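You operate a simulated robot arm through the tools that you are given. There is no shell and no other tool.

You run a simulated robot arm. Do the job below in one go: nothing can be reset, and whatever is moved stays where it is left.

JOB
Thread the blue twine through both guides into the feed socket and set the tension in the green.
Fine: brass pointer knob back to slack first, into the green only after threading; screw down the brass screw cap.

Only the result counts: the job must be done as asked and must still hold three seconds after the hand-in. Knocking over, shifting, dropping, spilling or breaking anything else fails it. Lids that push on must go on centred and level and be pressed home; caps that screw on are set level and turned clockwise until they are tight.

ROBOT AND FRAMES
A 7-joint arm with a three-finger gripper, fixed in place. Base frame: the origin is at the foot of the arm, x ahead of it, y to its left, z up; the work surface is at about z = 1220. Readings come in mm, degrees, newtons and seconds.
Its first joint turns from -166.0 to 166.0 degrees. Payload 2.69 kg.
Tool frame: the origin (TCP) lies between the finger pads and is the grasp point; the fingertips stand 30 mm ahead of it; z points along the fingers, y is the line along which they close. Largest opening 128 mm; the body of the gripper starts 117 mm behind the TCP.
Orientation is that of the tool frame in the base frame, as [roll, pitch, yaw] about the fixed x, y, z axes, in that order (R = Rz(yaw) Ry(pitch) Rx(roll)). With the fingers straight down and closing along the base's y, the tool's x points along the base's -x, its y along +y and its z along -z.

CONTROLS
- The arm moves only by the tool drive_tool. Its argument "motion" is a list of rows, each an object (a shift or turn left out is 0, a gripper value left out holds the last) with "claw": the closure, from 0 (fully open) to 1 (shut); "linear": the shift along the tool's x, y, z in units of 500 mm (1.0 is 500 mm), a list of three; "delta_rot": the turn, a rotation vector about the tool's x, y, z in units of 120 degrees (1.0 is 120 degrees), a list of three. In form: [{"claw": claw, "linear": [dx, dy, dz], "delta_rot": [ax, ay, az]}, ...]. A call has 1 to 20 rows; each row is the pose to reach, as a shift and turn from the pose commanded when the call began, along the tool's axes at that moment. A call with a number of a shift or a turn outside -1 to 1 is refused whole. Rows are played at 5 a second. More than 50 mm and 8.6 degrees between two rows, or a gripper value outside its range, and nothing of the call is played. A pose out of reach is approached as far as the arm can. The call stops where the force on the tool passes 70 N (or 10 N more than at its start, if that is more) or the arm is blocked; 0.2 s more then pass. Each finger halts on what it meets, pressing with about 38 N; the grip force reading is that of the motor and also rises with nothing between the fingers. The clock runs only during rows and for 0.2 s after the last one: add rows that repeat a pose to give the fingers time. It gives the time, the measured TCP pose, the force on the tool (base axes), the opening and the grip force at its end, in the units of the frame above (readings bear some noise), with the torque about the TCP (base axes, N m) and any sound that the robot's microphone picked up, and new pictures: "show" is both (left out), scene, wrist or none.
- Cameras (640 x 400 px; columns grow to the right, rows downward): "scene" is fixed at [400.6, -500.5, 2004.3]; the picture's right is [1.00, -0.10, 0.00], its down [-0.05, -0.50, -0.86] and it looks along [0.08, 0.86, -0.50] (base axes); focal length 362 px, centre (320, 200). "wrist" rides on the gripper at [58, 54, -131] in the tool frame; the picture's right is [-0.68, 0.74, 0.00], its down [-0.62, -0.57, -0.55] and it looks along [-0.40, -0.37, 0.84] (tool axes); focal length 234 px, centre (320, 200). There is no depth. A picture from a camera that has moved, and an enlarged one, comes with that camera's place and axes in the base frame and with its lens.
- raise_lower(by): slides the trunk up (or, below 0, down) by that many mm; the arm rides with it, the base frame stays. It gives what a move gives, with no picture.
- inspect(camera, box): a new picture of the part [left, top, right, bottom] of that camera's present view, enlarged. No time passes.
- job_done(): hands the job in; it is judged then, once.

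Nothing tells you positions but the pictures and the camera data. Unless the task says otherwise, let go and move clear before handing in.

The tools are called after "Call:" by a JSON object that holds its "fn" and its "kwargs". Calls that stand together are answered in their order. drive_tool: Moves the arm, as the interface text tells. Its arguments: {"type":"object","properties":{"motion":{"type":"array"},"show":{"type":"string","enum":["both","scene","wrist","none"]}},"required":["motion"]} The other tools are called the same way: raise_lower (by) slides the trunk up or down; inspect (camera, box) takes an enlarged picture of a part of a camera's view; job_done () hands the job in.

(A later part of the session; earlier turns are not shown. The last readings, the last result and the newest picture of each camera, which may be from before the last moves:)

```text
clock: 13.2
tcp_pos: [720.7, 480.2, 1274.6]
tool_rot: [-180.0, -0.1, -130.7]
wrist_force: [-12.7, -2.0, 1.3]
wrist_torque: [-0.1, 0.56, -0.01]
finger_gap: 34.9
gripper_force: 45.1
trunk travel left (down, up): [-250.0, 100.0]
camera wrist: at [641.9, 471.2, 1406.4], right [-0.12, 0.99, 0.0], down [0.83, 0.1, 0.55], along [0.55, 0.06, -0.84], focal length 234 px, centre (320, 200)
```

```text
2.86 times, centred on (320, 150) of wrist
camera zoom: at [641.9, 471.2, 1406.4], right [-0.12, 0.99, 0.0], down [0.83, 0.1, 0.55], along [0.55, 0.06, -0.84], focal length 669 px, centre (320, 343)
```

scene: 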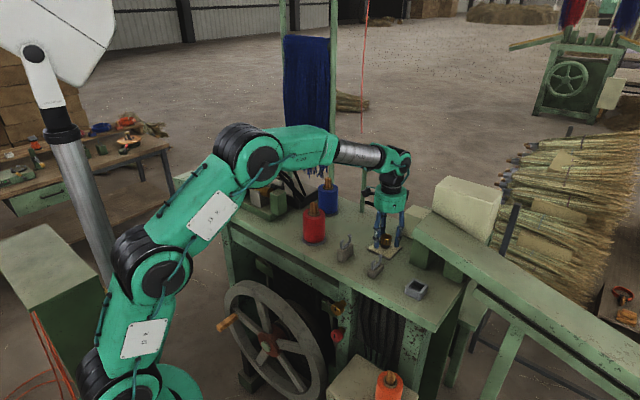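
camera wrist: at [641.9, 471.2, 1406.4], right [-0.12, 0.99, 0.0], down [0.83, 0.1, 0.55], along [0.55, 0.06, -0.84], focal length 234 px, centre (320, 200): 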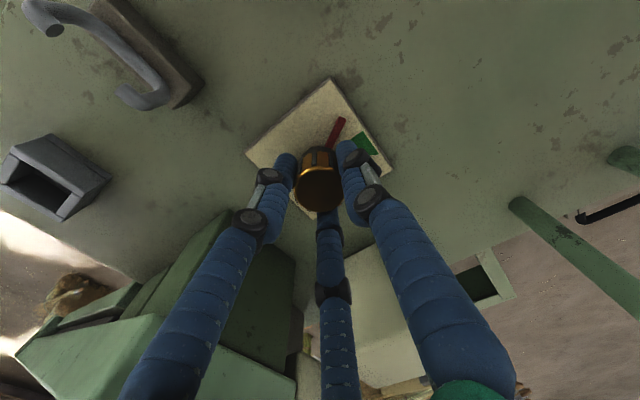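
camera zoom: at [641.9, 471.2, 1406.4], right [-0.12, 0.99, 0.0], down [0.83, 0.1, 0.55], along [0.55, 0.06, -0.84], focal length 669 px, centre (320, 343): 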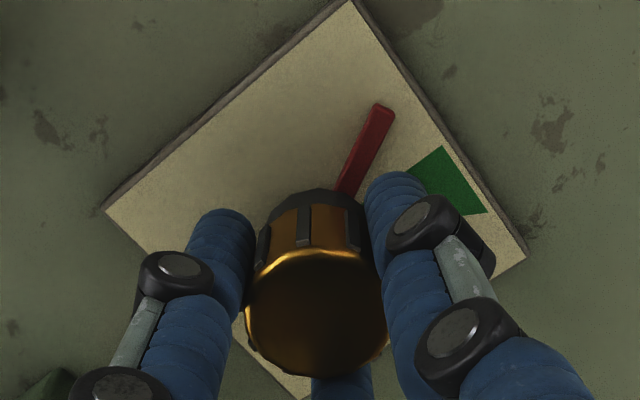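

The knob keeps turning freely with almost no torque and no stop yet. I'll continue counter-clockwise.

Call:
{"fn": "drive_tool", "kwargs": {"motion": [{"claw": 1.0, "delta_rot": [0, 0, -0.05]}, {"claw": 1.0, "delta_rot": [0, 0, -0.1]}, {"claw": 1.0, "delta_rot": [0, 0, -0.15]}, {"claw": 1.0, "delta_rot": [0, 0, -0.2]}, {"claw": 1.0, "delta_rot": [0, 0, -0.25]}, {"claw": 1.0, "delta_rot": [0, 0, -0.3]}, {"claw": 1.0, "delta_rot": [0, 0, -0.35]}, {"claw": 1.0, "delta_rot": [0, 0, -0.4]}, {"claw": 1.0, "delta_rot": [0, 0, -0.4]}], "show": "both"}}

Call:
{"fn": "inspect", "kwargs": {"camera": "wrist", "box": [240, 80, 400, 220]}}

Call:
{"fn": "inspect", "kwargs": {"camera": "scene", "box": [355, 190, 415, 270]}}

```text
clock: 15.2
tcp_pos: [720.4, 481.6, 1274.0]
tool_rot: [180.0, 0.1, -82.8]
wrist_force: [-18.0, 0.8, -7.2]
wrist_torque: [0.03, 0.59, 0.03]
finger_gap: 34.9
gripper_force: 45.4
trunk travel left (down, up): [-250.0, 100.0]
camera wrist: at [675.0, 415.9, 1406.6], right [-0.82, 0.58, 0.0], down [0.48, 0.68, 0.55], along [0.32, 0.45, -0.84], focal length 234 px, centre (320, 200)
```

scene: 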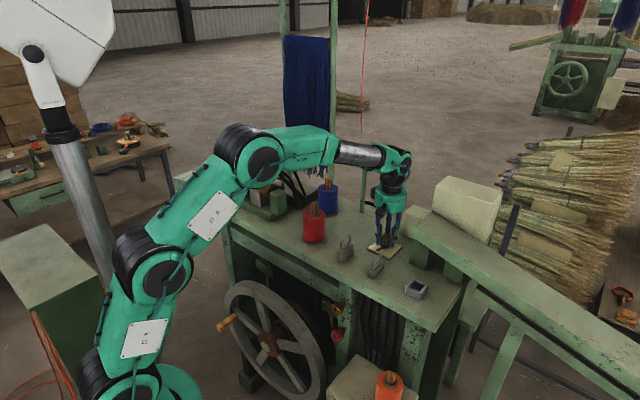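
wrist: 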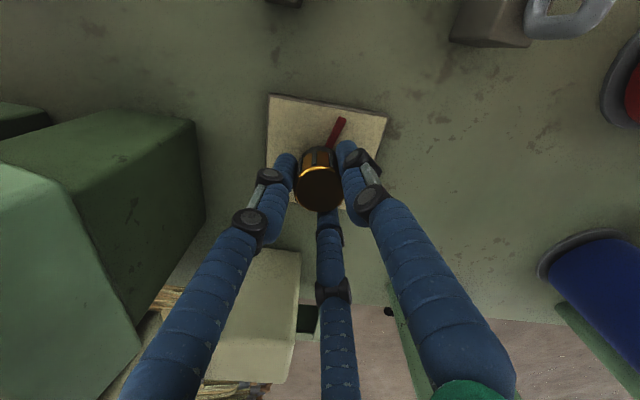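

```text
2.86 times, centred on (320, 150) of wrist
camera zoom: at [675.0, 415.9, 1406.6], right [-0.82, 0.58, 0.0], down [0.48, 0.68, 0.55], along [0.32, 0.45, -0.84], focal length 669 px, centre (320, 343)
```

zoom: 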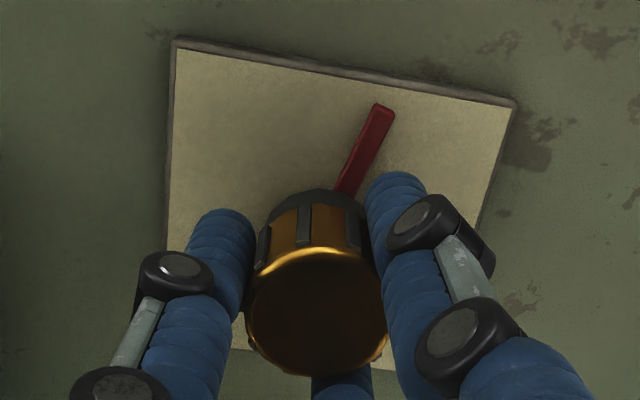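

```text
5.00 times, centred on (385, 230) of scene
camera zoom: at [400.6, -500.5, 2004.3], right [1.0, -0.1, 0.0], down [-0.05, -0.5, -0.86], along [0.08, 0.86, -0.5], focal length 1810 px, centre (-5, 50)
```

zoom: 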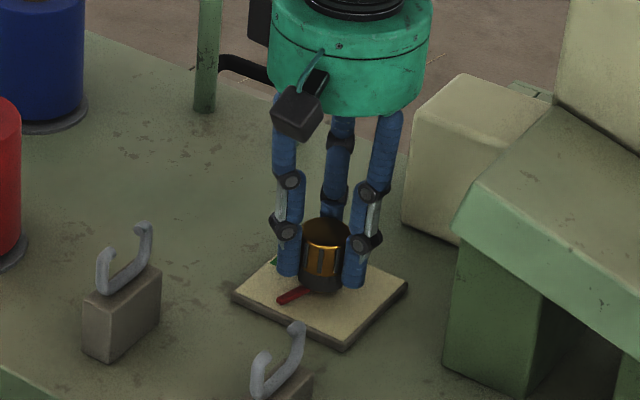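

The pointer has moved about 97° out of the green and still turns freely. I'll ease the side load slightly and continue counter-clockwise looking for the end stop.

Call:
{"fn": "drive_tool", "kwargs": {"motion": [{"claw": 1.0, "linear": [0, 0.003, 0]}, {"claw": 1.0, "linear": [0, 0.003, 0], "delta_rot": [0, 0, -0.05]}, {"claw": 1.0, "linear": [0, 0.003, 0], "delta_rot": [0, 0, -0.1]}, {"claw": 1.0, "linear": [0, 0.003, 0], "delta_rot": [0, 0, -0.15]}, {"claw": 1.0, "linear": [0, 0.003, 0], "delta_rot": [0, 0, -0.2]}, {"claw": 1.0, "linear": [0, 0.003, 0], "delta_rot": [0, 0, -0.25]}, {"claw": 1.0, "linear": [0, 0.003, 0], "delta_rot": [0, 0, -0.25]}], "show": "wrist"}}

Call:
{"fn": "inspect", "kwargs": {"camera": "wrist", "box": [240, 80, 400, 220]}}

```text
clock: 16.8
tcp_pos: [721.6, 481.2, 1276.8]
tool_rot: [-179.9, -0.1, -52.8]
wrist_force: [-1.0, -6.8, -2.2]
wrist_torque: [-0.25, -0.01, -0.32]
finger_gap: 35.0
gripper_force: 45.0
trunk travel left (down, up): [-250.0, 100.0]
camera wrist: at [713.2, 401.5, 1407.8], right [-1.0, 0.09, 0.0], down [0.08, 0.83, 0.55], along [0.05, 0.55, -0.84], focal length 234 px, centre (320, 200)
```

wrist: 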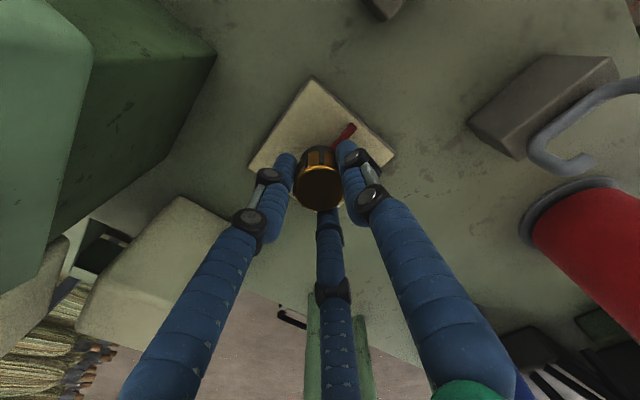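

```text
2.86 times, centred on (320, 150) of wrist
camera zoom: at [713.2, 401.5, 1407.8], right [-1.0, 0.09, 0.0], down [0.08, 0.83, 0.55], along [0.05, 0.55, -0.84], focal length 669 px, centre (320, 343)
```

zoom: 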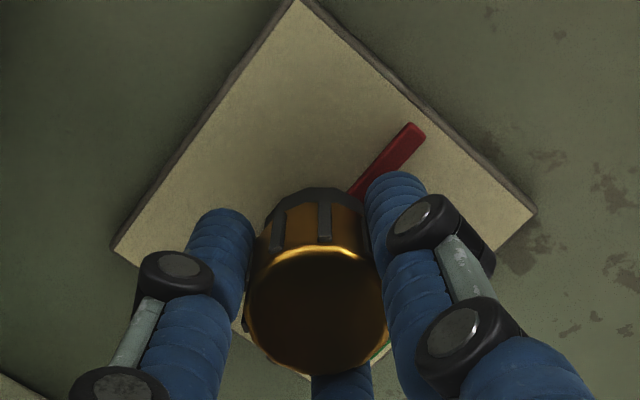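

The pointer lagged and the torque rose to about 0.3 N·m, so the knob has reached its counter-clockwise stop, with the pointer square to the plate edge. I'll release, lift straight up and check the dial.

Call:
{"fn": "drive_tool", "kwargs": {"motion": [{"claw": 0.8}, {"claw": 0.6}, {"claw": 0.5}, {"claw": 0.5}, {"claw": 0.5, "linear": [0, 0, -0.04]}, {"claw": 0.5, "linear": [0, 0, -0.1]}, {"claw": 0.5, "linear": [0, 0, -0.18]}, {"claw": 0.5, "linear": [0, 0, -0.26]}, {"claw": 0.5, "linear": [0, 0, -0.3]}, {"claw": 0.5, "linear": [0, 0, -0.3]}], "show": "wrist"}}

Call:
{"fn": "inspect", "kwargs": {"camera": "wrist", "box": [240, 60, 400, 180]}}

Call:
{"fn": "inspect", "kwargs": {"camera": "scene", "box": [335, 220, 435, 300]}}

```text
clock: 19.0
tcp_pos: [721.9, 479.2, 1427.5]
tool_rot: [180.0, 0.0, -52.7]
wrist_force: [0.1, -0.5, -0.3]
wrist_torque: [0.04, 0.01, 0.0]
finger_gap: 63.9
gripper_force: 0.0
trunk travel left (down, up): [-250.0, 100.0]
camera wrist: at [714.6, 400.0, 1558.8], right [-1.0, 0.09, 0.0], down [0.08, 0.83, 0.55], along [0.05, 0.55, -0.84], focal length 234 px, centre (320, 200)
```

wrist: 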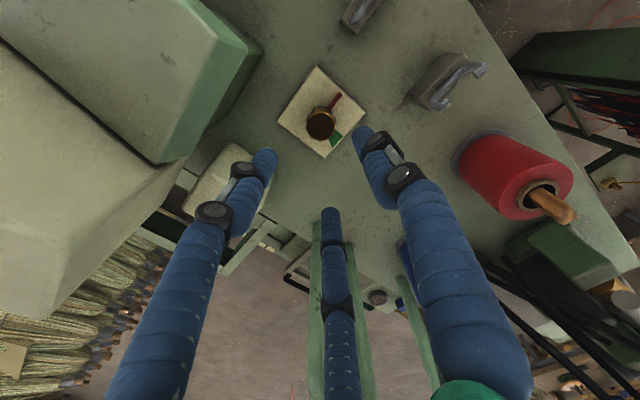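

```text
3.33 times, centred on (320, 120) of wrist
camera zoom: at [714.6, 400.0, 1558.8], right [-1.0, 0.09, 0.0], down [0.08, 0.83, 0.55], along [0.05, 0.55, -0.84], focal length 781 px, centre (320, 467)
```

zoom: 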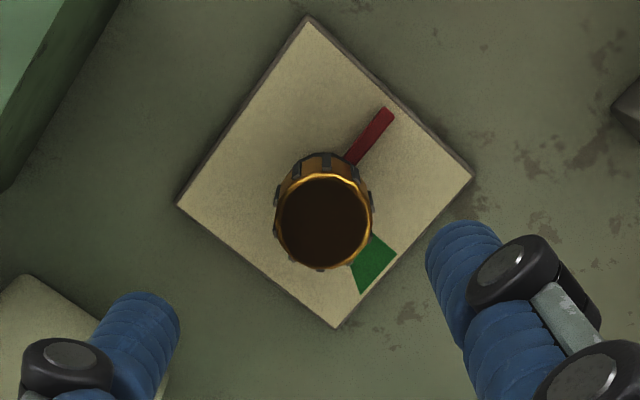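

```text
5.00 times, centred on (385, 260) of scene
camera zoom: at [400.6, -500.5, 2004.3], right [1.0, -0.1, 0.0], down [-0.05, -0.5, -0.86], along [0.08, 0.86, -0.5], focal length 1810 px, centre (-5, -100)
```

zoom: 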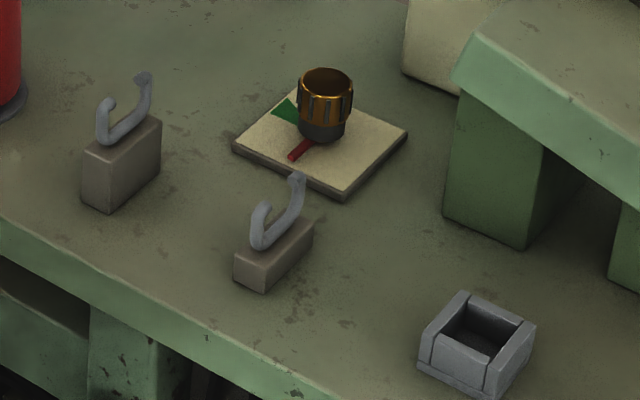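

The pointer now rests at its stop, facing the table front, well out of the green. Next I'll move over the first guide with the tool turned to line up with the table so I can measure the hooks.

Call:
{"fn": "drive_tool", "kwargs": {"motion": [{"claw": 0.5, "linear": [-0.032, 0.066, 0], "delta_rot": [0, 0, -0.016]}, {"claw": 0.5, "linear": [-0.064, 0.132, 0], "delta_rot": [0, 0, -0.032]}, {"claw": 0.5, "linear": [-0.096, 0.198, 0], "delta_rot": [0, 0, -0.048]}, {"claw": 0.5, "linear": [-0.128, 0.264, 0], "delta_rot": [0, 0, -0.064]}, {"claw": 0.5, "linear": [-0.128, 0.264, 0], "delta_rot": [0, 0, -0.064]}], "show": "both"}}

Call:
{"fn": "inspect", "kwargs": {"camera": "wrist", "box": [250, 60, 390, 180]}}

```text
clock: 20.2
tcp_pos: [576.4, 448.3, 1420.7]
tool_rot: [-179.9, 0.0, -45.2]
wrist_force: [-0.3, 0.5, 0.0]
wrist_torque: [0.02, -0.04, 0.0]
finger_gap: 63.9
gripper_force: 0.1
trunk travel left (down, up): [-250.0, 100.0]
camera wrist: at [578.3, 368.6, 1552.5], right [-1.0, -0.04, 0.0], down [-0.03, 0.84, 0.55], along [-0.02, 0.55, -0.84], focal length 234 px, centre (320, 200)
```

scene: 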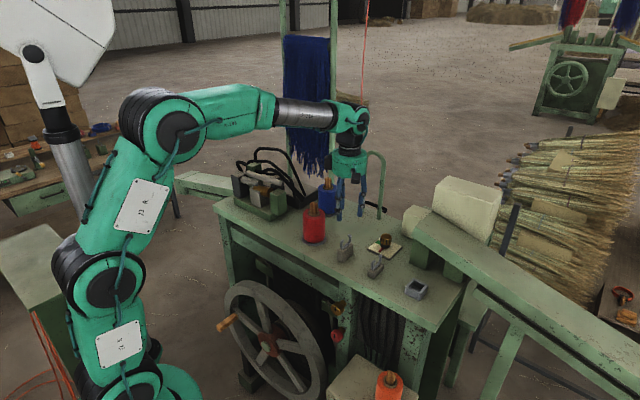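
wrist: 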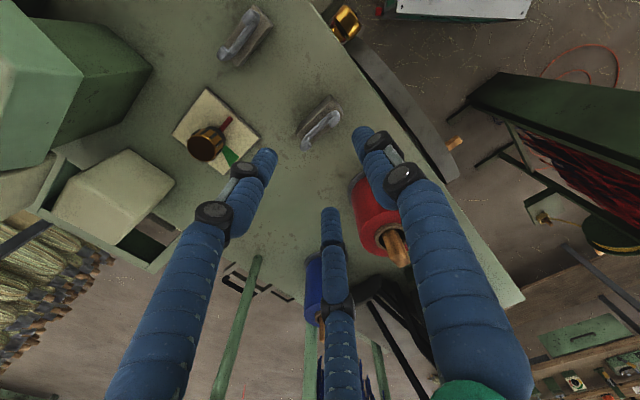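

```text
3.33 times, centred on (320, 120) of wrist
camera zoom: at [578.3, 368.6, 1552.5], right [-1.0, -0.04, 0.0], down [-0.03, 0.84, 0.55], along [-0.02, 0.55, -0.84], focal length 781 px, centre (320, 467)
```

zoom: 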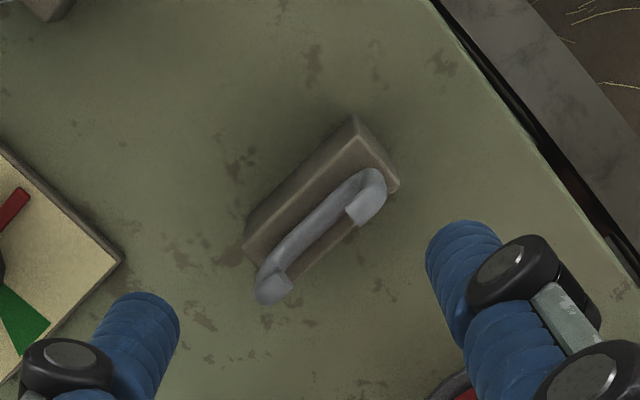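

I measure guide 1's hook tips at about z 1306 around (577, 448), with a 39 mm span across the table depth. I'll zoom in on guide 2, the socket and the brass cap from this view to triangulate them.

Call:
{"fn": "inspect", "kwargs": {"camera": "wrist", "box": [200, 0, 300, 80]}}

Call:
{"fn": "inspect", "kwargs": {"camera": "scene", "box": [360, 245, 400, 285]}}

Call:
{"fn": "inspect", "kwargs": {"camera": "scene", "box": [330, 230, 370, 270]}}

Call:
{"fn": "inspect", "kwargs": {"camera": "wrist", "box": [320, 0, 400, 60]}}

Call:
{"fn": "inspect", "kwargs": {"camera": "wrist", "box": [290, 85, 350, 160]}}

```text
5.00 times, centred on (250, 40) of wrist
camera zoom: at [578.3, 368.6, 1552.5], right [-1.0, -0.04, 0.0], down [-0.03, 0.84, 0.55], along [-0.02, 0.55, -0.84], focal length 1171 px, centre (670, 1000)
```

zoom: 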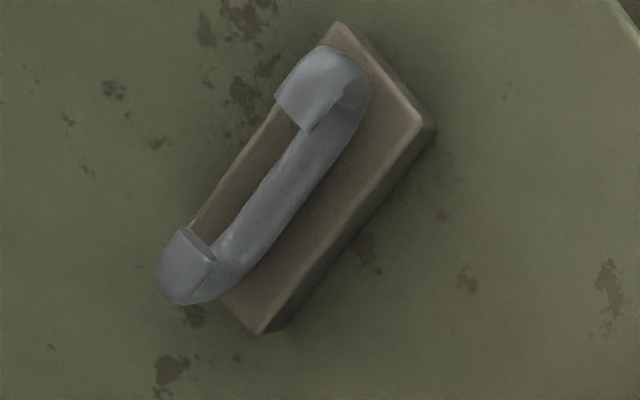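

```text
10.00 times, centred on (380, 265) of scene
camera zoom: at [400.6, -500.5, 2004.3], right [1.0, -0.1, 0.0], down [-0.05, -0.5, -0.86], along [0.08, 0.86, -0.5], focal length 3620 px, centre (-280, -450)
```

zoom: 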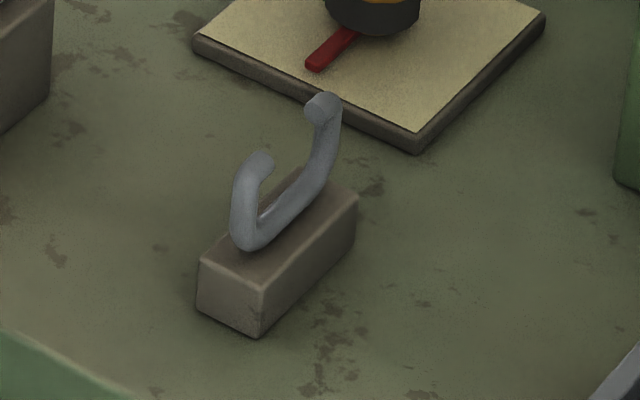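

```text
10.00 times, centred on (350, 250) of scene
camera zoom: at [400.6, -500.5, 2004.3], right [1.0, -0.1, 0.0], down [-0.05, -0.5, -0.86], along [0.08, 0.86, -0.5], focal length 3620 px, centre (20, -300)
```

zoom: 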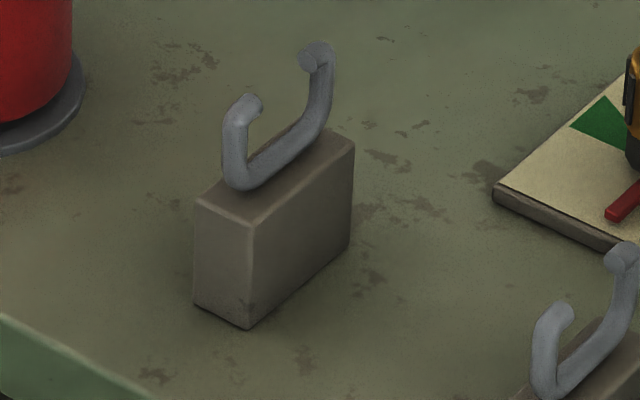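

```text
6.67 times, centred on (360, 30) of wrist
camera zoom: at [578.3, 368.6, 1552.5], right [-1.0, -0.04, 0.0], down [-0.03, 0.84, 0.55], along [-0.02, 0.55, -0.84], focal length 1561 px, centre (53, 1333)
```

zoom: 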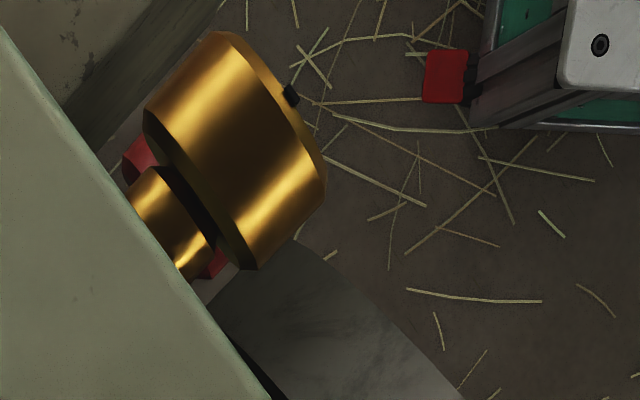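

```text
5.33 times, centred on (320, 122) of wrist
camera zoom: at [578.3, 368.6, 1552.5], right [-1.0, -0.04, 0.0], down [-0.03, 0.84, 0.55], along [-0.02, 0.55, -0.84], focal length 1249 px, centre (320, 613)
```

zoom: 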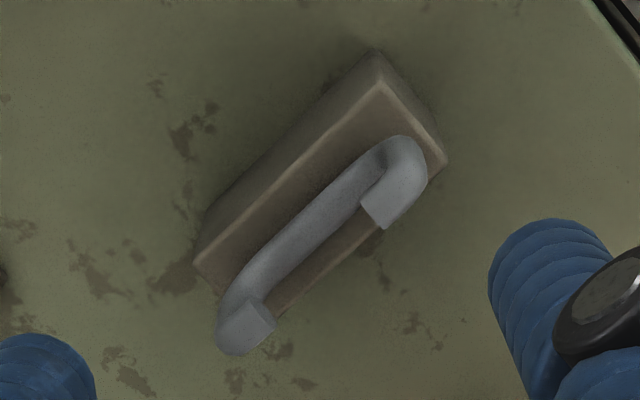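

Each hook is a C open at the top with a slit of about 30 mm, guide 1 tips near z 1306 and guide 2 tips near z 1277. Now I'll go back above the blue spool, tool aligned with the table, to pick up the leader.

Call:
{"fn": "drive_tool", "kwargs": {"motion": [{"claw": 0.5, "linear": [0, 0, -0.09]}, {"claw": 0.5, "linear": [-0.03, -0.025, -0.17]}, {"claw": 0.5, "linear": [-0.09, -0.074, -0.2]}, {"claw": 0.5, "linear": [-0.15, -0.123, -0.2]}, {"claw": 0.5, "linear": [-0.21, -0.173, -0.2]}, {"claw": 0.5, "linear": [-0.27, -0.222, -0.2]}, {"claw": 0.5, "linear": [-0.33, -0.271, -0.2]}, {"claw": 0.5, "linear": [-0.39, -0.321, -0.2]}, {"claw": 0.5, "linear": [-0.44, -0.362, -0.2]}, {"claw": 0.5, "linear": [-0.461, -0.379, -0.2]}, {"claw": 0.5, "linear": [-0.461, -0.379, -0.2]}], "show": "both"}}

Call:
{"fn": "inspect", "kwargs": {"camera": "wrist", "box": [260, 80, 380, 200]}}

Call:
{"fn": "inspect", "kwargs": {"camera": "scene", "box": [270, 80, 390, 220]}}

```text
clock: 22.6
tcp_pos: [545.4, 748.9, 1524.9]
tool_rot: [180.0, 0.1, -45.1]
wrist_force: [-1.2, -0.8, -0.1]
wrist_torque: [-0.01, -0.02, 0.02]
finger_gap: 64.1
gripper_force: 0.0
trunk travel left (down, up): [-250.0, 100.0]
camera wrist: at [549.2, 669.7, 1656.4], right [-1.0, -0.04, 0.0], down [-0.03, 0.84, 0.55], along [-0.02, 0.55, -0.84], focal length 234 px, centre (320, 200)
```

scene: 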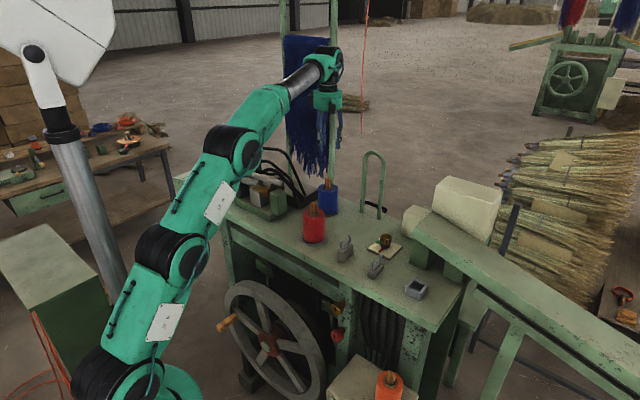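
wrist: 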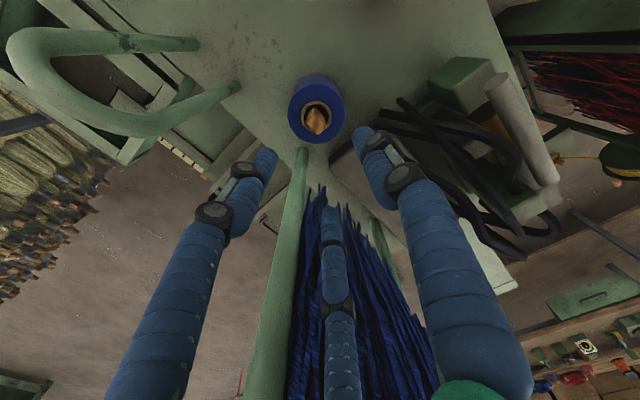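

```text
3.33 times, centred on (320, 140) of wrist
camera zoom: at [549.2, 669.7, 1656.4], right [-1.0, -0.04, 0.0], down [-0.03, 0.84, 0.55], along [-0.02, 0.55, -0.84], focal length 781 px, centre (320, 400)
```

zoom: 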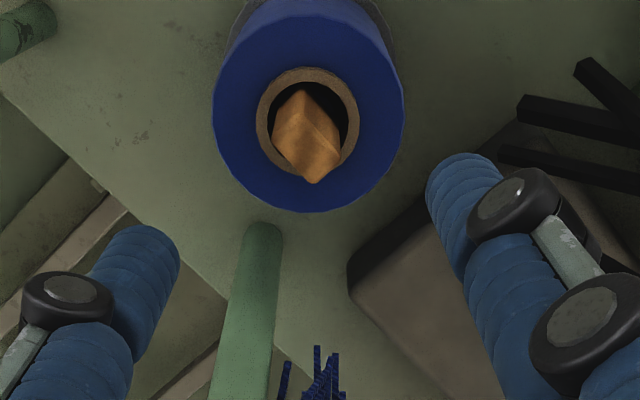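

```text
2.86 times, centred on (330, 150) of scene
camera zoom: at [400.6, -500.5, 2004.3], right [1.0, -0.1, 0.0], down [-0.05, -0.5, -0.86], along [0.08, 0.86, -0.5], focal length 1034 px, centre (291, 343)
```

zoom: 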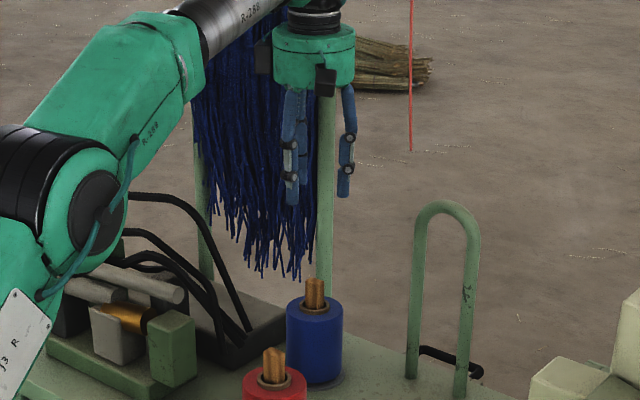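

The peg's top is near (550, 750, 1367) and the spool top near z 1323, so about 44 mm of the peg is exposed. I'll zoom in to read its orientation.

Call:
{"fn": "inspect", "kwargs": {"camera": "wrist", "box": [295, 90, 340, 145]}}

Call:
{"fn": "inspect", "kwargs": {"camera": "scene", "box": [315, 170, 345, 200]}}

```text
7.27 times, centred on (318, 118) of wrist
camera zoom: at [549.2, 669.7, 1656.4], right [-1.0, -0.04, 0.0], down [-0.03, 0.84, 0.55], along [-0.02, 0.55, -0.84], focal length 1703 px, centre (338, 800)
```

zoom: 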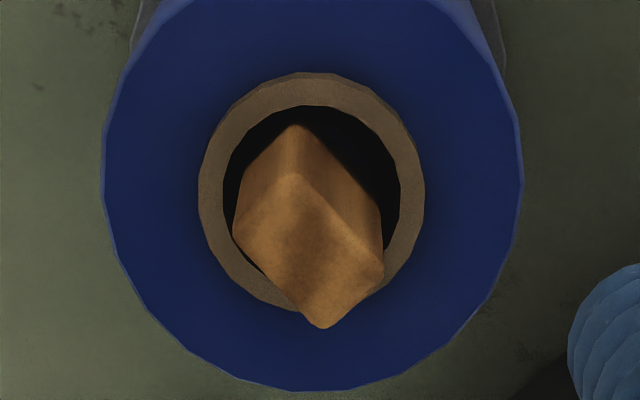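

```text
13.33 times, centred on (330, 185) of scene
camera zoom: at [400.6, -500.5, 2004.3], right [1.0, -0.1, 0.0], down [-0.05, -0.5, -0.86], along [0.08, 0.86, -0.5], focal length 4827 px, centre (187, 400)
```

zoom: 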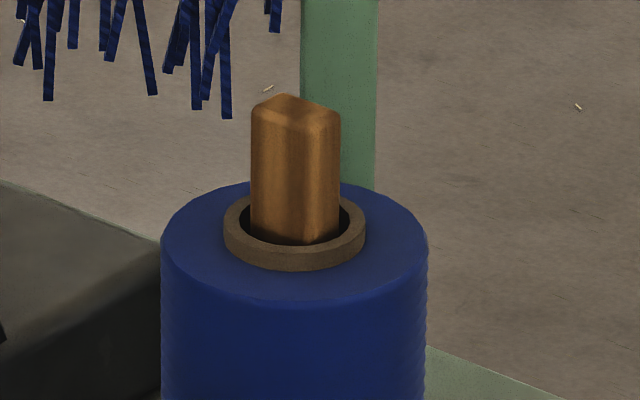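

The leader is about 21.5 by 13.6 mm, its long side along the table, so my present orientation closes on its narrow side. I'll centre over it and descend partway.

Call:
{"fn": "drive_tool", "kwargs": {"motion": [{"claw": 0.5, "linear": [0.0062, -0.0068, 0.05]}, {"claw": 0.5, "linear": [0.0062, -0.0068, 0.11]}, {"claw": 0.5, "linear": [0.0062, -0.0068, 0.17]}, {"claw": 0.5, "linear": [0.0062, -0.0068, 0.22]}, {"claw": 0.5, "linear": [0.0062, -0.0068, 0.25]}, {"claw": 0.5, "linear": [0.0062, -0.0068, 0.25]}], "show": "wrist"}}

Call:
{"fn": "inspect", "kwargs": {"camera": "wrist", "box": [275, 110, 365, 200]}}

Call:
{"fn": "inspect", "kwargs": {"camera": "scene", "box": [300, 130, 360, 220]}}

```text
clock: 24.0
tcp_pos: [553.2, 750.8, 1399.7]
tool_rot: [-180.0, 0.0, -45.1]
wrist_force: [-0.4, -0.7, 0.1]
wrist_torque: [0.01, -0.01, 0.02]
finger_gap: 63.5
gripper_force: 0.1
trunk travel left (down, up): [-250.0, 100.0]
camera wrist: at [555.1, 669.9, 1531.4], right [-1.0, -0.04, 0.0], down [-0.03, 0.84, 0.55], along [-0.02, 0.55, -0.84], focal length 234 px, centre (320, 200)
```

wrist: 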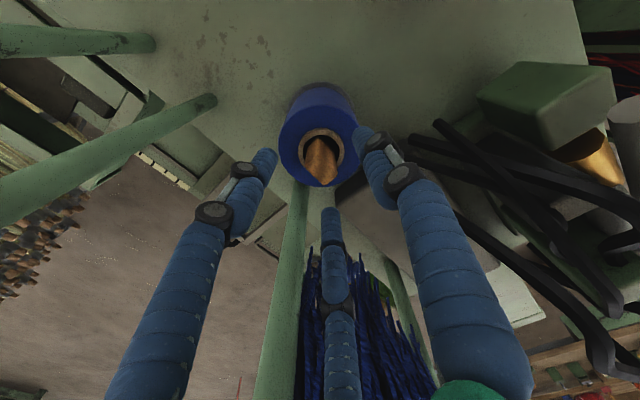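

```text
4.44 times, centred on (320, 155) of wrist
camera zoom: at [555.1, 669.9, 1531.4], right [-1.0, -0.04, 0.0], down [-0.03, 0.84, 0.55], along [-0.02, 0.55, -0.84], focal length 1041 px, centre (320, 400)
```

zoom: 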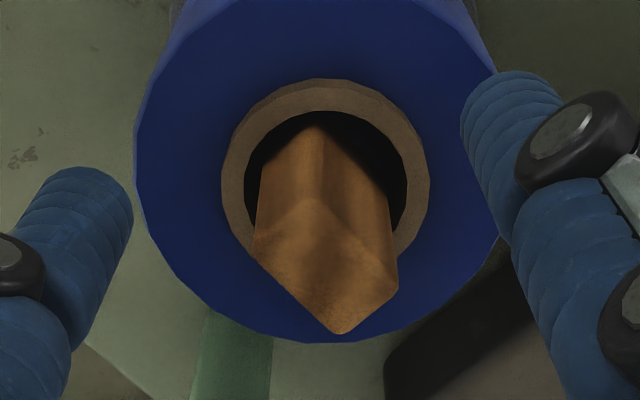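

```text
4.44 times, centred on (330, 175) of scene
camera zoom: at [400.6, -500.5, 2004.3], right [1.0, -0.1, 0.0], down [-0.05, -0.5, -0.86], along [0.08, 0.86, -0.5], focal length 1609 px, centre (276, 311)
```

zoom: 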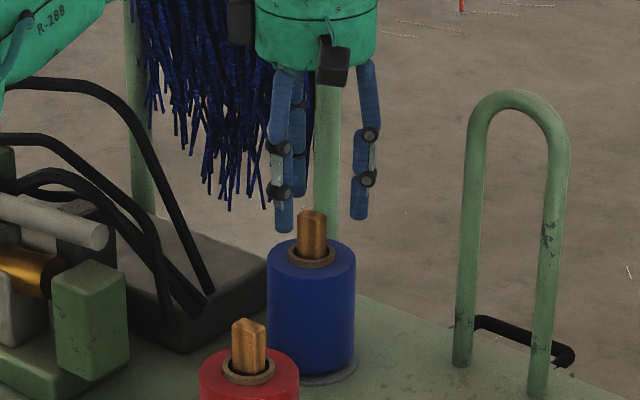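

Nearly centred; I'll correct 1.6 mm, descend so the fingertips stay above the spool's rim, and check before closing.

Call:
{"fn": "drive_tool", "kwargs": {"motion": [{"claw": 0.5, "linear": [-0.0018, 0.0027, 0.02]}, {"claw": 0.5, "linear": [-0.0018, 0.0027, 0.04]}, {"claw": 0.5, "linear": [-0.0018, 0.0027, 0.06]}, {"claw": 0.5, "linear": [-0.0018, 0.0027, 0.074]}, {"claw": 0.5, "linear": [-0.0018, 0.0027, 0.074]}], "show": "none"}}

Call:
{"fn": "inspect", "kwargs": {"camera": "wrist", "box": [275, 130, 365, 220]}}

Call:
{"fn": "inspect", "kwargs": {"camera": "scene", "box": [305, 160, 355, 220]}}

```text
clock: 25.2
tcp_pos: [551.4, 750.1, 1362.8]
tool_rot: [-179.9, 0.0, -45.1]
wrist_force: [-1.1, -0.3, 0.5]
wrist_torque: [-0.01, -0.04, -0.01]
finger_gap: 63.6
gripper_force: 0.1
trunk travel left (down, up): [-250.0, 100.0]
```

```text
4.44 times, centred on (320, 175) of wrist
camera zoom: at [554.3, 670.9, 1495.3], right [-1.0, -0.04, 0.0], down [-0.03, 0.84, 0.55], along [-0.02, 0.55, -0.84], focal length 1041 px, centre (320, 311)
```

zoom: 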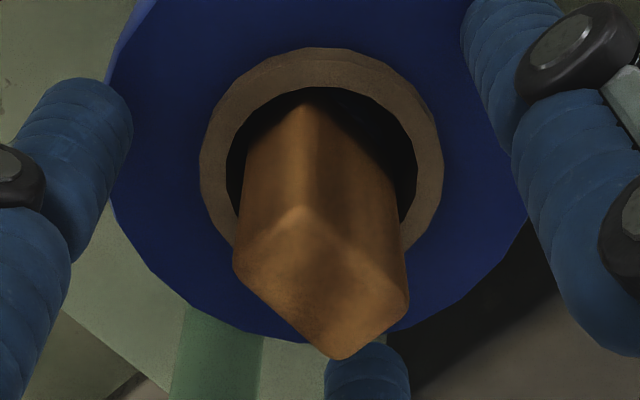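

```text
6.67 times, centred on (330, 190) of scene
camera zoom: at [400.6, -500.5, 2004.3], right [1.0, -0.1, 0.0], down [-0.05, -0.5, -0.86], along [0.08, 0.86, -0.5], focal length 2414 px, centre (253, 267)
```

zoom: 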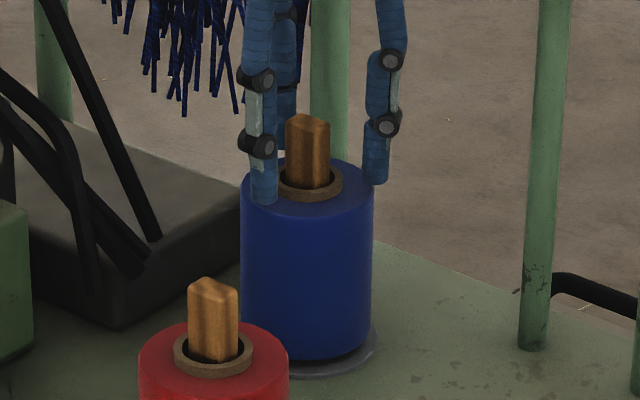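

The leader is centred between the fingers with the tips just above the spool. Closing on it now.

Call:
{"fn": "drive_tool", "kwargs": {"motion": [{"claw": 0.6}, {"claw": 0.7}, {"claw": 0.8}, {"claw": 0.9}, {"claw": 1.0}, {"claw": 1.0}, {"claw": 1.0}], "show": "none"}}

Call:
{"fn": "inspect", "kwargs": {"camera": "wrist", "box": [275, 130, 365, 220]}}

Call:
{"fn": "inspect", "kwargs": {"camera": "scene", "box": [305, 160, 355, 220]}}

```text
clock: 26.8
tcp_pos: [552.0, 750.7, 1364.1]
tool_rot: [-179.9, 0.0, -45.1]
wrist_force: [0.5, -0.7, -0.2]
wrist_torque: [-0.03, 0.01, 0.0]
finger_gap: 18.1
gripper_force: 38.0
trunk travel left (down, up): [-250.0, 100.0]
```

```text
4.44 times, centred on (320, 175) of wrist
camera zoom: at [554.4, 670.9, 1495.3], right [-1.0, -0.04, 0.0], down [-0.03, 0.84, 0.55], along [-0.02, 0.55, -0.84], focal length 1041 px, centre (320, 311)
```

zoom: 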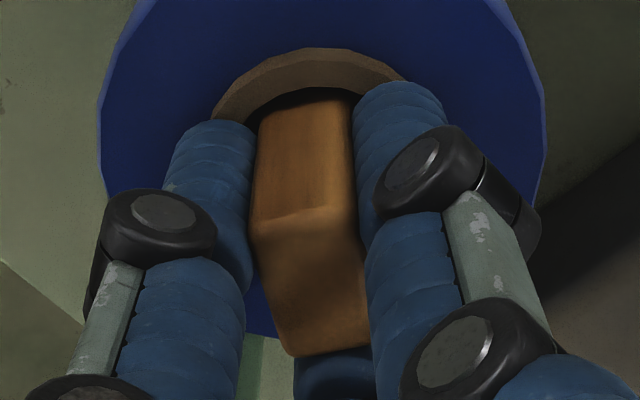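

```text
6.67 times, centred on (330, 190) of scene
camera zoom: at [400.6, -500.5, 2004.3], right [1.0, -0.1, 0.0], down [-0.05, -0.5, -0.86], along [0.08, 0.86, -0.5], focal length 2414 px, centre (253, 267)
```

zoom: 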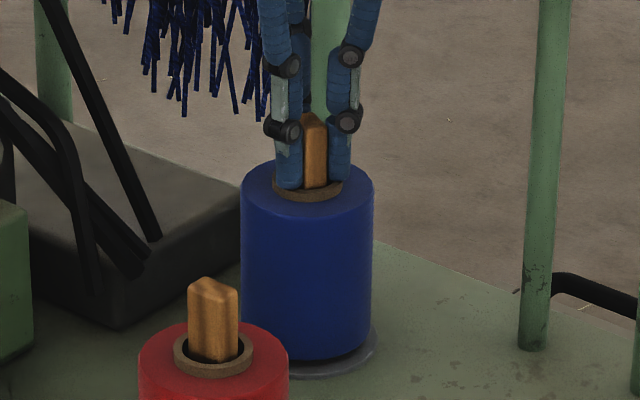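

The three fingers turned the leader about 30° in its hole as they closed, but it is held firmly and upright. I'll lift it straight up and see how long it is and how the twine follows.

Call:
{"fn": "drive_tool", "kwargs": {"motion": [{"claw": 1.0, "linear": [0, 0, -0.02]}, {"claw": 1.0, "linear": [0, 0, -0.05]}, {"claw": 1.0, "linear": [0, 0, -0.09]}, {"claw": 1.0, "linear": [0, 0, -0.13]}, {"claw": 1.0, "linear": [0, 0, -0.16]}, {"claw": 1.0, "linear": [0, 0, -0.16]}], "show": "both"}}

Call:
{"fn": "inspect", "kwargs": {"camera": "scene", "box": [300, 130, 360, 220]}}

Call:
{"fn": "inspect", "kwargs": {"camera": "wrist", "box": [265, 100, 375, 220]}}

```text
clock: 28.2
tcp_pos: [553.0, 749.6, 1444.5]
tool_rot: [180.0, 0.0, -45.1]
wrist_force: [0.4, 0.3, -1.4]
wrist_torque: [0.04, -0.02, -0.01]
finger_gap: 18.1
gripper_force: 38.2
trunk travel left (down, up): [-250.0, 100.0]
camera wrist: at [555.1, 670.6, 1576.4], right [-1.0, -0.04, 0.0], down [-0.03, 0.84, 0.55], along [-0.02, 0.55, -0.84], focal length 234 px, centre (320, 200)
```

scene: 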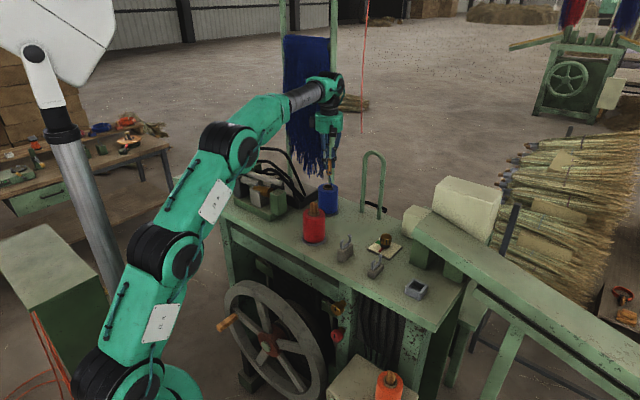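
wrist: 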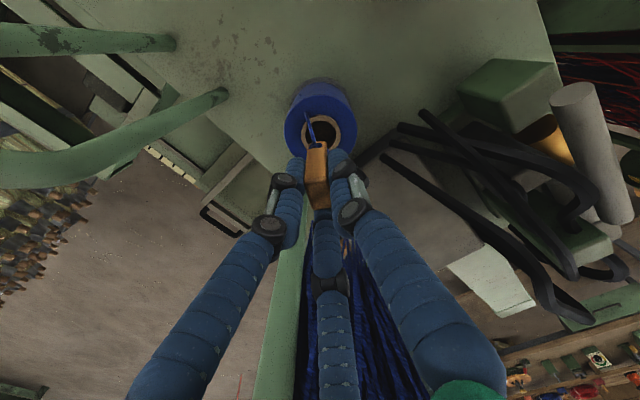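

```text
4.44 times, centred on (330, 175) of scene
camera zoom: at [400.6, -500.5, 2004.3], right [1.0, -0.1, 0.0], down [-0.05, -0.5, -0.86], along [0.08, 0.86, -0.5], focal length 1609 px, centre (276, 311)
```

zoom: 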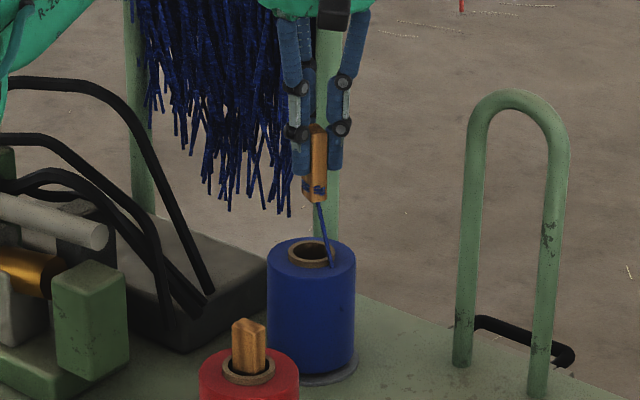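

```text
3.33 times, centred on (320, 160) of wrist
camera zoom: at [555.1, 670.6, 1576.4], right [-1.0, -0.04, 0.0], down [-0.03, 0.84, 0.55], along [-0.02, 0.55, -0.84], focal length 781 px, centre (320, 333)
```

zoom: 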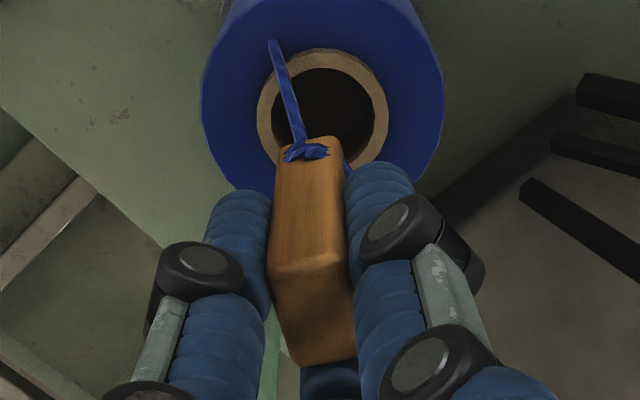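

The leader is a wooden block roughly 60–70 mm long with the blue twine knotted near its lower end and running to the spool. I'll measure how far it protrudes below the fingertips.

Call:
{"fn": "inspect", "kwargs": {"camera": "scene", "box": [315, 148, 345, 182]}}

Call:
{"fn": "inspect", "kwargs": {"camera": "wrist", "box": [295, 120, 345, 200]}}

Call:
{"fn": "inspect", "kwargs": {"camera": "scene", "box": [400, 272, 430, 302]}}

```text
11.76 times, centred on (330, 165) of scene
camera zoom: at [400.6, -500.5, 2004.3], right [1.0, -0.1, 0.0], down [-0.05, -0.5, -0.86], along [0.08, 0.86, -0.5], focal length 4259 px, centre (202, 612)
```

zoom: 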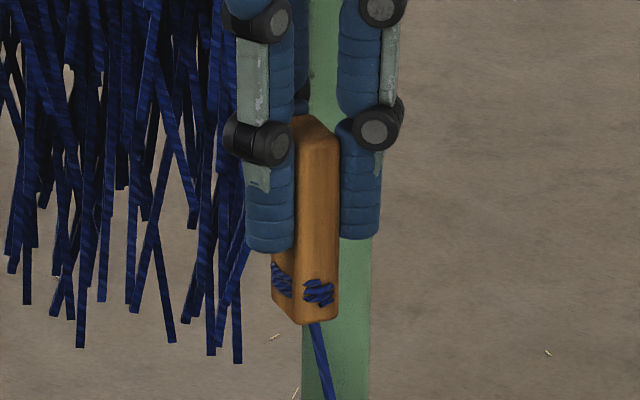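

```text
5.00 times, centred on (320, 160) of wrist
camera zoom: at [555.1, 670.6, 1576.4], right [-1.0, -0.04, 0.0], down [-0.03, 0.84, 0.55], along [-0.02, 0.55, -0.84], focal length 1171 px, centre (320, 400)
```

zoom: 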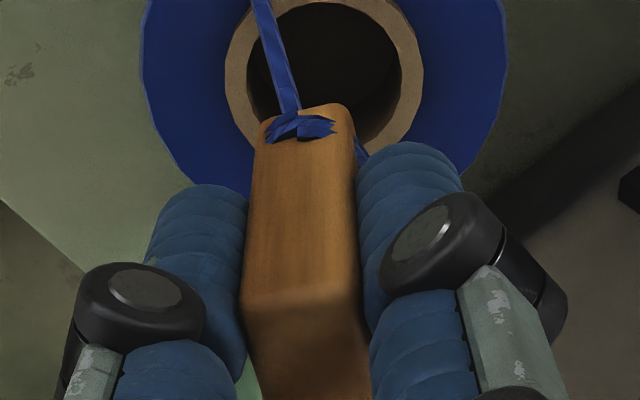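

```text
13.33 times, centred on (415, 287) of scene
camera zoom: at [400.6, -500.5, 2004.3], right [1.0, -0.1, 0.0], down [-0.05, -0.5, -0.86], along [0.08, 0.86, -0.5], focal length 4827 px, centre (-947, -960)
```

zoom: 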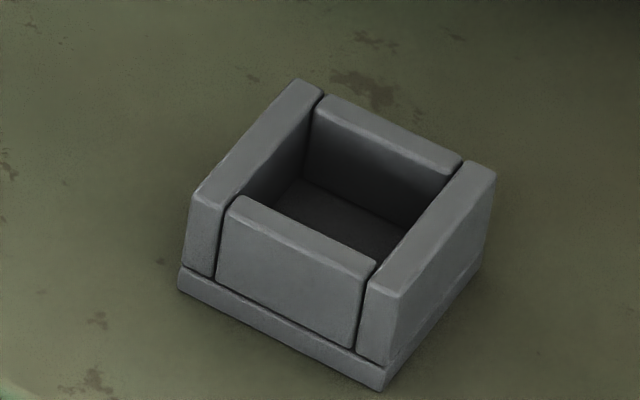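

Held as it is, the leader reaches about 60 mm below the grasp point and 30 mm below the fingertips, with the knot near its foot, so only the foot needs to pass through the hooks. I'll carry it around the red spool to a point just upstream of guide 1, turning it 30° to line up with the run.

Call:
{"fn": "drive_tool", "kwargs": {"motion": [{"claw": 1.0, "linear": [0.034, 0.019, -0.02], "delta_rot": [0, 0, -0.015]}, {"claw": 1.0, "linear": [0.067, 0.039, -0.04], "delta_rot": [0, 0, -0.03]}, {"claw": 1.0, "linear": [0.101, 0.058, -0.04], "delta_rot": [0, 0, -0.045]}, {"claw": 1.0, "linear": [0.135, 0.078, -0.04], "delta_rot": [0, 0, -0.06]}, {"claw": 1.0, "linear": [0.168, 0.097, -0.04], "delta_rot": [0, 0, -0.075]}, {"claw": 1.0, "linear": [0.202, 0.116, -0.04], "delta_rot": [0, 0, -0.09]}, {"claw": 1.0, "linear": [0.235, 0.135, -0.04], "delta_rot": [0, 0, -0.105]}, {"claw": 1.0, "linear": [0.269, 0.155, -0.04], "delta_rot": [0, 0, -0.12]}, {"claw": 1.0, "linear": [0.28, 0.185, -0.04], "delta_rot": [0, 0, -0.14]}, {"claw": 1.0, "linear": [0.292, 0.215, -0.04], "delta_rot": [0, 0, -0.16]}, {"claw": 1.0, "linear": [0.303, 0.245, -0.04], "delta_rot": [0, 0, -0.18]}, {"claw": 1.0, "linear": [0.315, 0.274, -0.04], "delta_rot": [0, 0, -0.2]}, {"claw": 1.0, "linear": [0.326, 0.304, -0.04], "delta_rot": [0, 0, -0.215]}, {"claw": 1.0, "linear": [0.337, 0.334, -0.04], "delta_rot": [0, 0, -0.23]}, {"claw": 1.0, "linear": [0.35, 0.364, -0.04], "delta_rot": [0, 0, -0.24]}, {"claw": 1.0, "linear": [0.36, 0.393, -0.04], "delta_rot": [0, 0, -0.25]}, {"claw": 1.0, "linear": [0.36, 0.393, -0.04], "delta_rot": [0, 0, -0.25]}], "show": "both"}}

Call:
{"fn": "inspect", "kwargs": {"camera": "scene", "box": [290, 150, 380, 280]}}

Call:
{"fn": "inspect", "kwargs": {"camera": "wrist", "box": [260, 60, 380, 220]}}

```text
clock: 31.8
tcp_pos: [539.5, 483.5, 1463.2]
tool_rot: [180.0, 0.0, -15.1]
wrist_force: [-0.6, 0.3, 0.4]
wrist_torque: [0.0, -0.05, -0.03]
finger_gap: 18.0
gripper_force: 37.7
trunk travel left (down, up): [-250.0, 100.0]
camera wrist: at [581.0, 415.0, 1594.0], right [-0.84, -0.54, 0.0], down [-0.45, 0.71, 0.55], along [-0.29, 0.46, -0.84], focal length 234 px, centre (320, 200)
```

scene: 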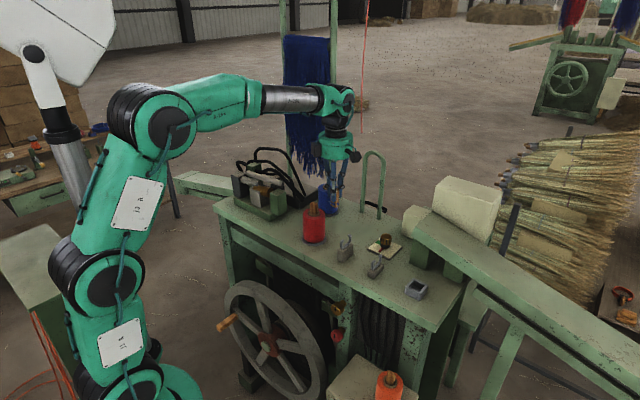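
wrist: 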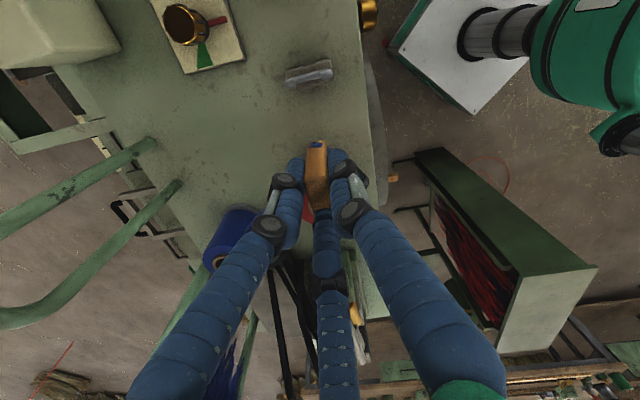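

```text
3.08 times, centred on (335, 215) of scene
camera zoom: at [400.6, -500.5, 2004.3], right [1.0, -0.1, 0.0], down [-0.05, -0.5, -0.86], along [0.08, 0.86, -0.5], focal length 1114 px, centre (274, 154)
```

zoom: 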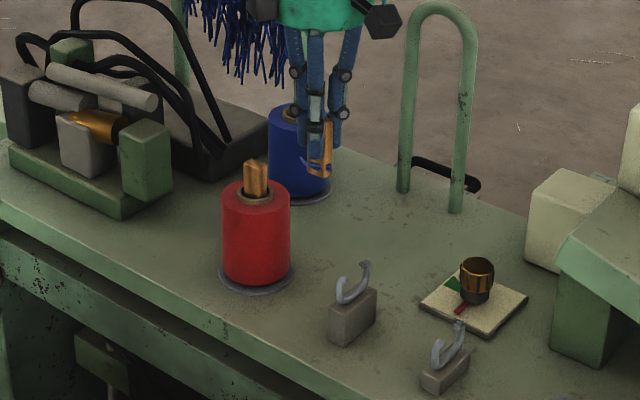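

```text
2.50 times, centred on (320, 140) of wrist
camera zoom: at [581.0, 415.0, 1594.0], right [-0.84, -0.54, 0.0], down [-0.45, 0.71, 0.55], along [-0.29, 0.46, -0.84], focal length 585 px, centre (320, 350)
```

zoom: 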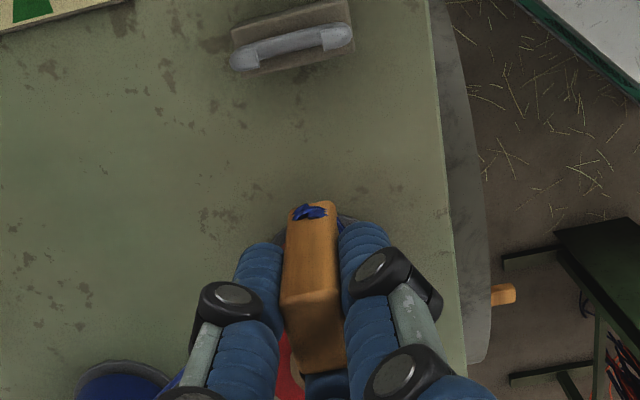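

The leader is above and upstream of guide 1. I'll zoom to see the twine and the leader's foot.

Call:
{"fn": "inspect", "kwargs": {"camera": "scene", "box": [320, 170, 360, 220]}}

Call:
{"fn": "inspect", "kwargs": {"camera": "wrist", "box": [190, 120, 350, 280]}}

```text
8.00 times, centred on (340, 195) of scene
camera zoom: at [400.6, -500.5, 2004.3], right [1.0, -0.1, 0.0], down [-0.05, -0.5, -0.86], along [0.08, 0.86, -0.5], focal length 2896 px, centre (160, 240)
```

zoom: 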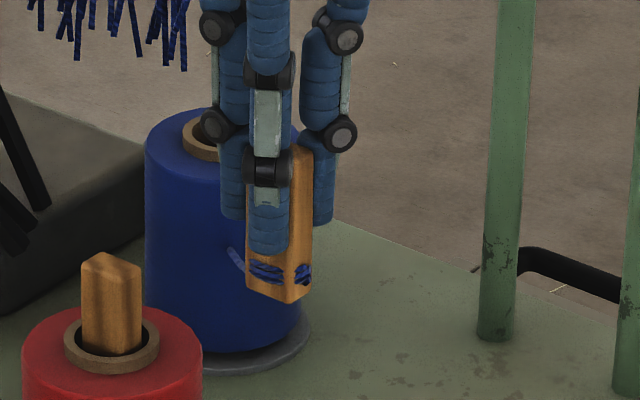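

```text
2.50 times, centred on (270, 200) of wrist
camera zoom: at [581.0, 415.0, 1594.0], right [-0.84, -0.54, 0.0], down [-0.45, 0.71, 0.55], along [-0.29, 0.46, -0.84], focal length 585 px, centre (445, 200)
```

zoom: 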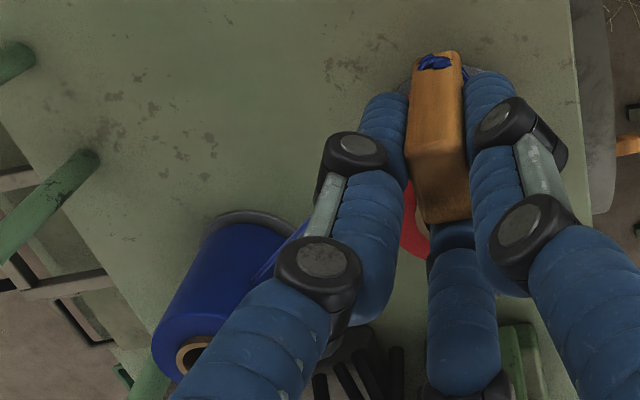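

Now a closer look at guide 1 from here to fix its position relative to the held leader.

Call:
{"fn": "inspect", "kwargs": {"camera": "wrist", "box": [280, 50, 340, 95]}}

Call:
{"fn": "inspect", "kwargs": {"camera": "wrist", "box": [290, 130, 350, 220]}}

```text
8.89 times, centred on (310, 72) of wrist
camera zoom: at [581.0, 415.0, 1594.0], right [-0.84, -0.54, 0.0], down [-0.45, 0.71, 0.55], along [-0.29, 0.46, -0.84], focal length 2082 px, centre (409, 1333)
```

zoom: 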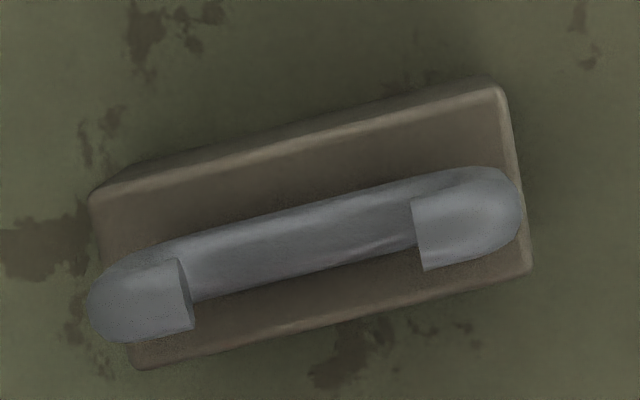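

```text
4.44 times, centred on (320, 175) of wrist
camera zoom: at [581.0, 415.0, 1594.0], right [-0.84, -0.54, 0.0], down [-0.45, 0.71, 0.55], along [-0.29, 0.46, -0.84], focal length 1041 px, centre (320, 311)
```

zoom: 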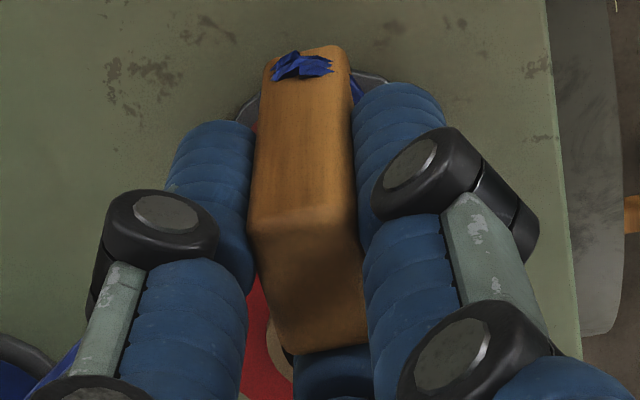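

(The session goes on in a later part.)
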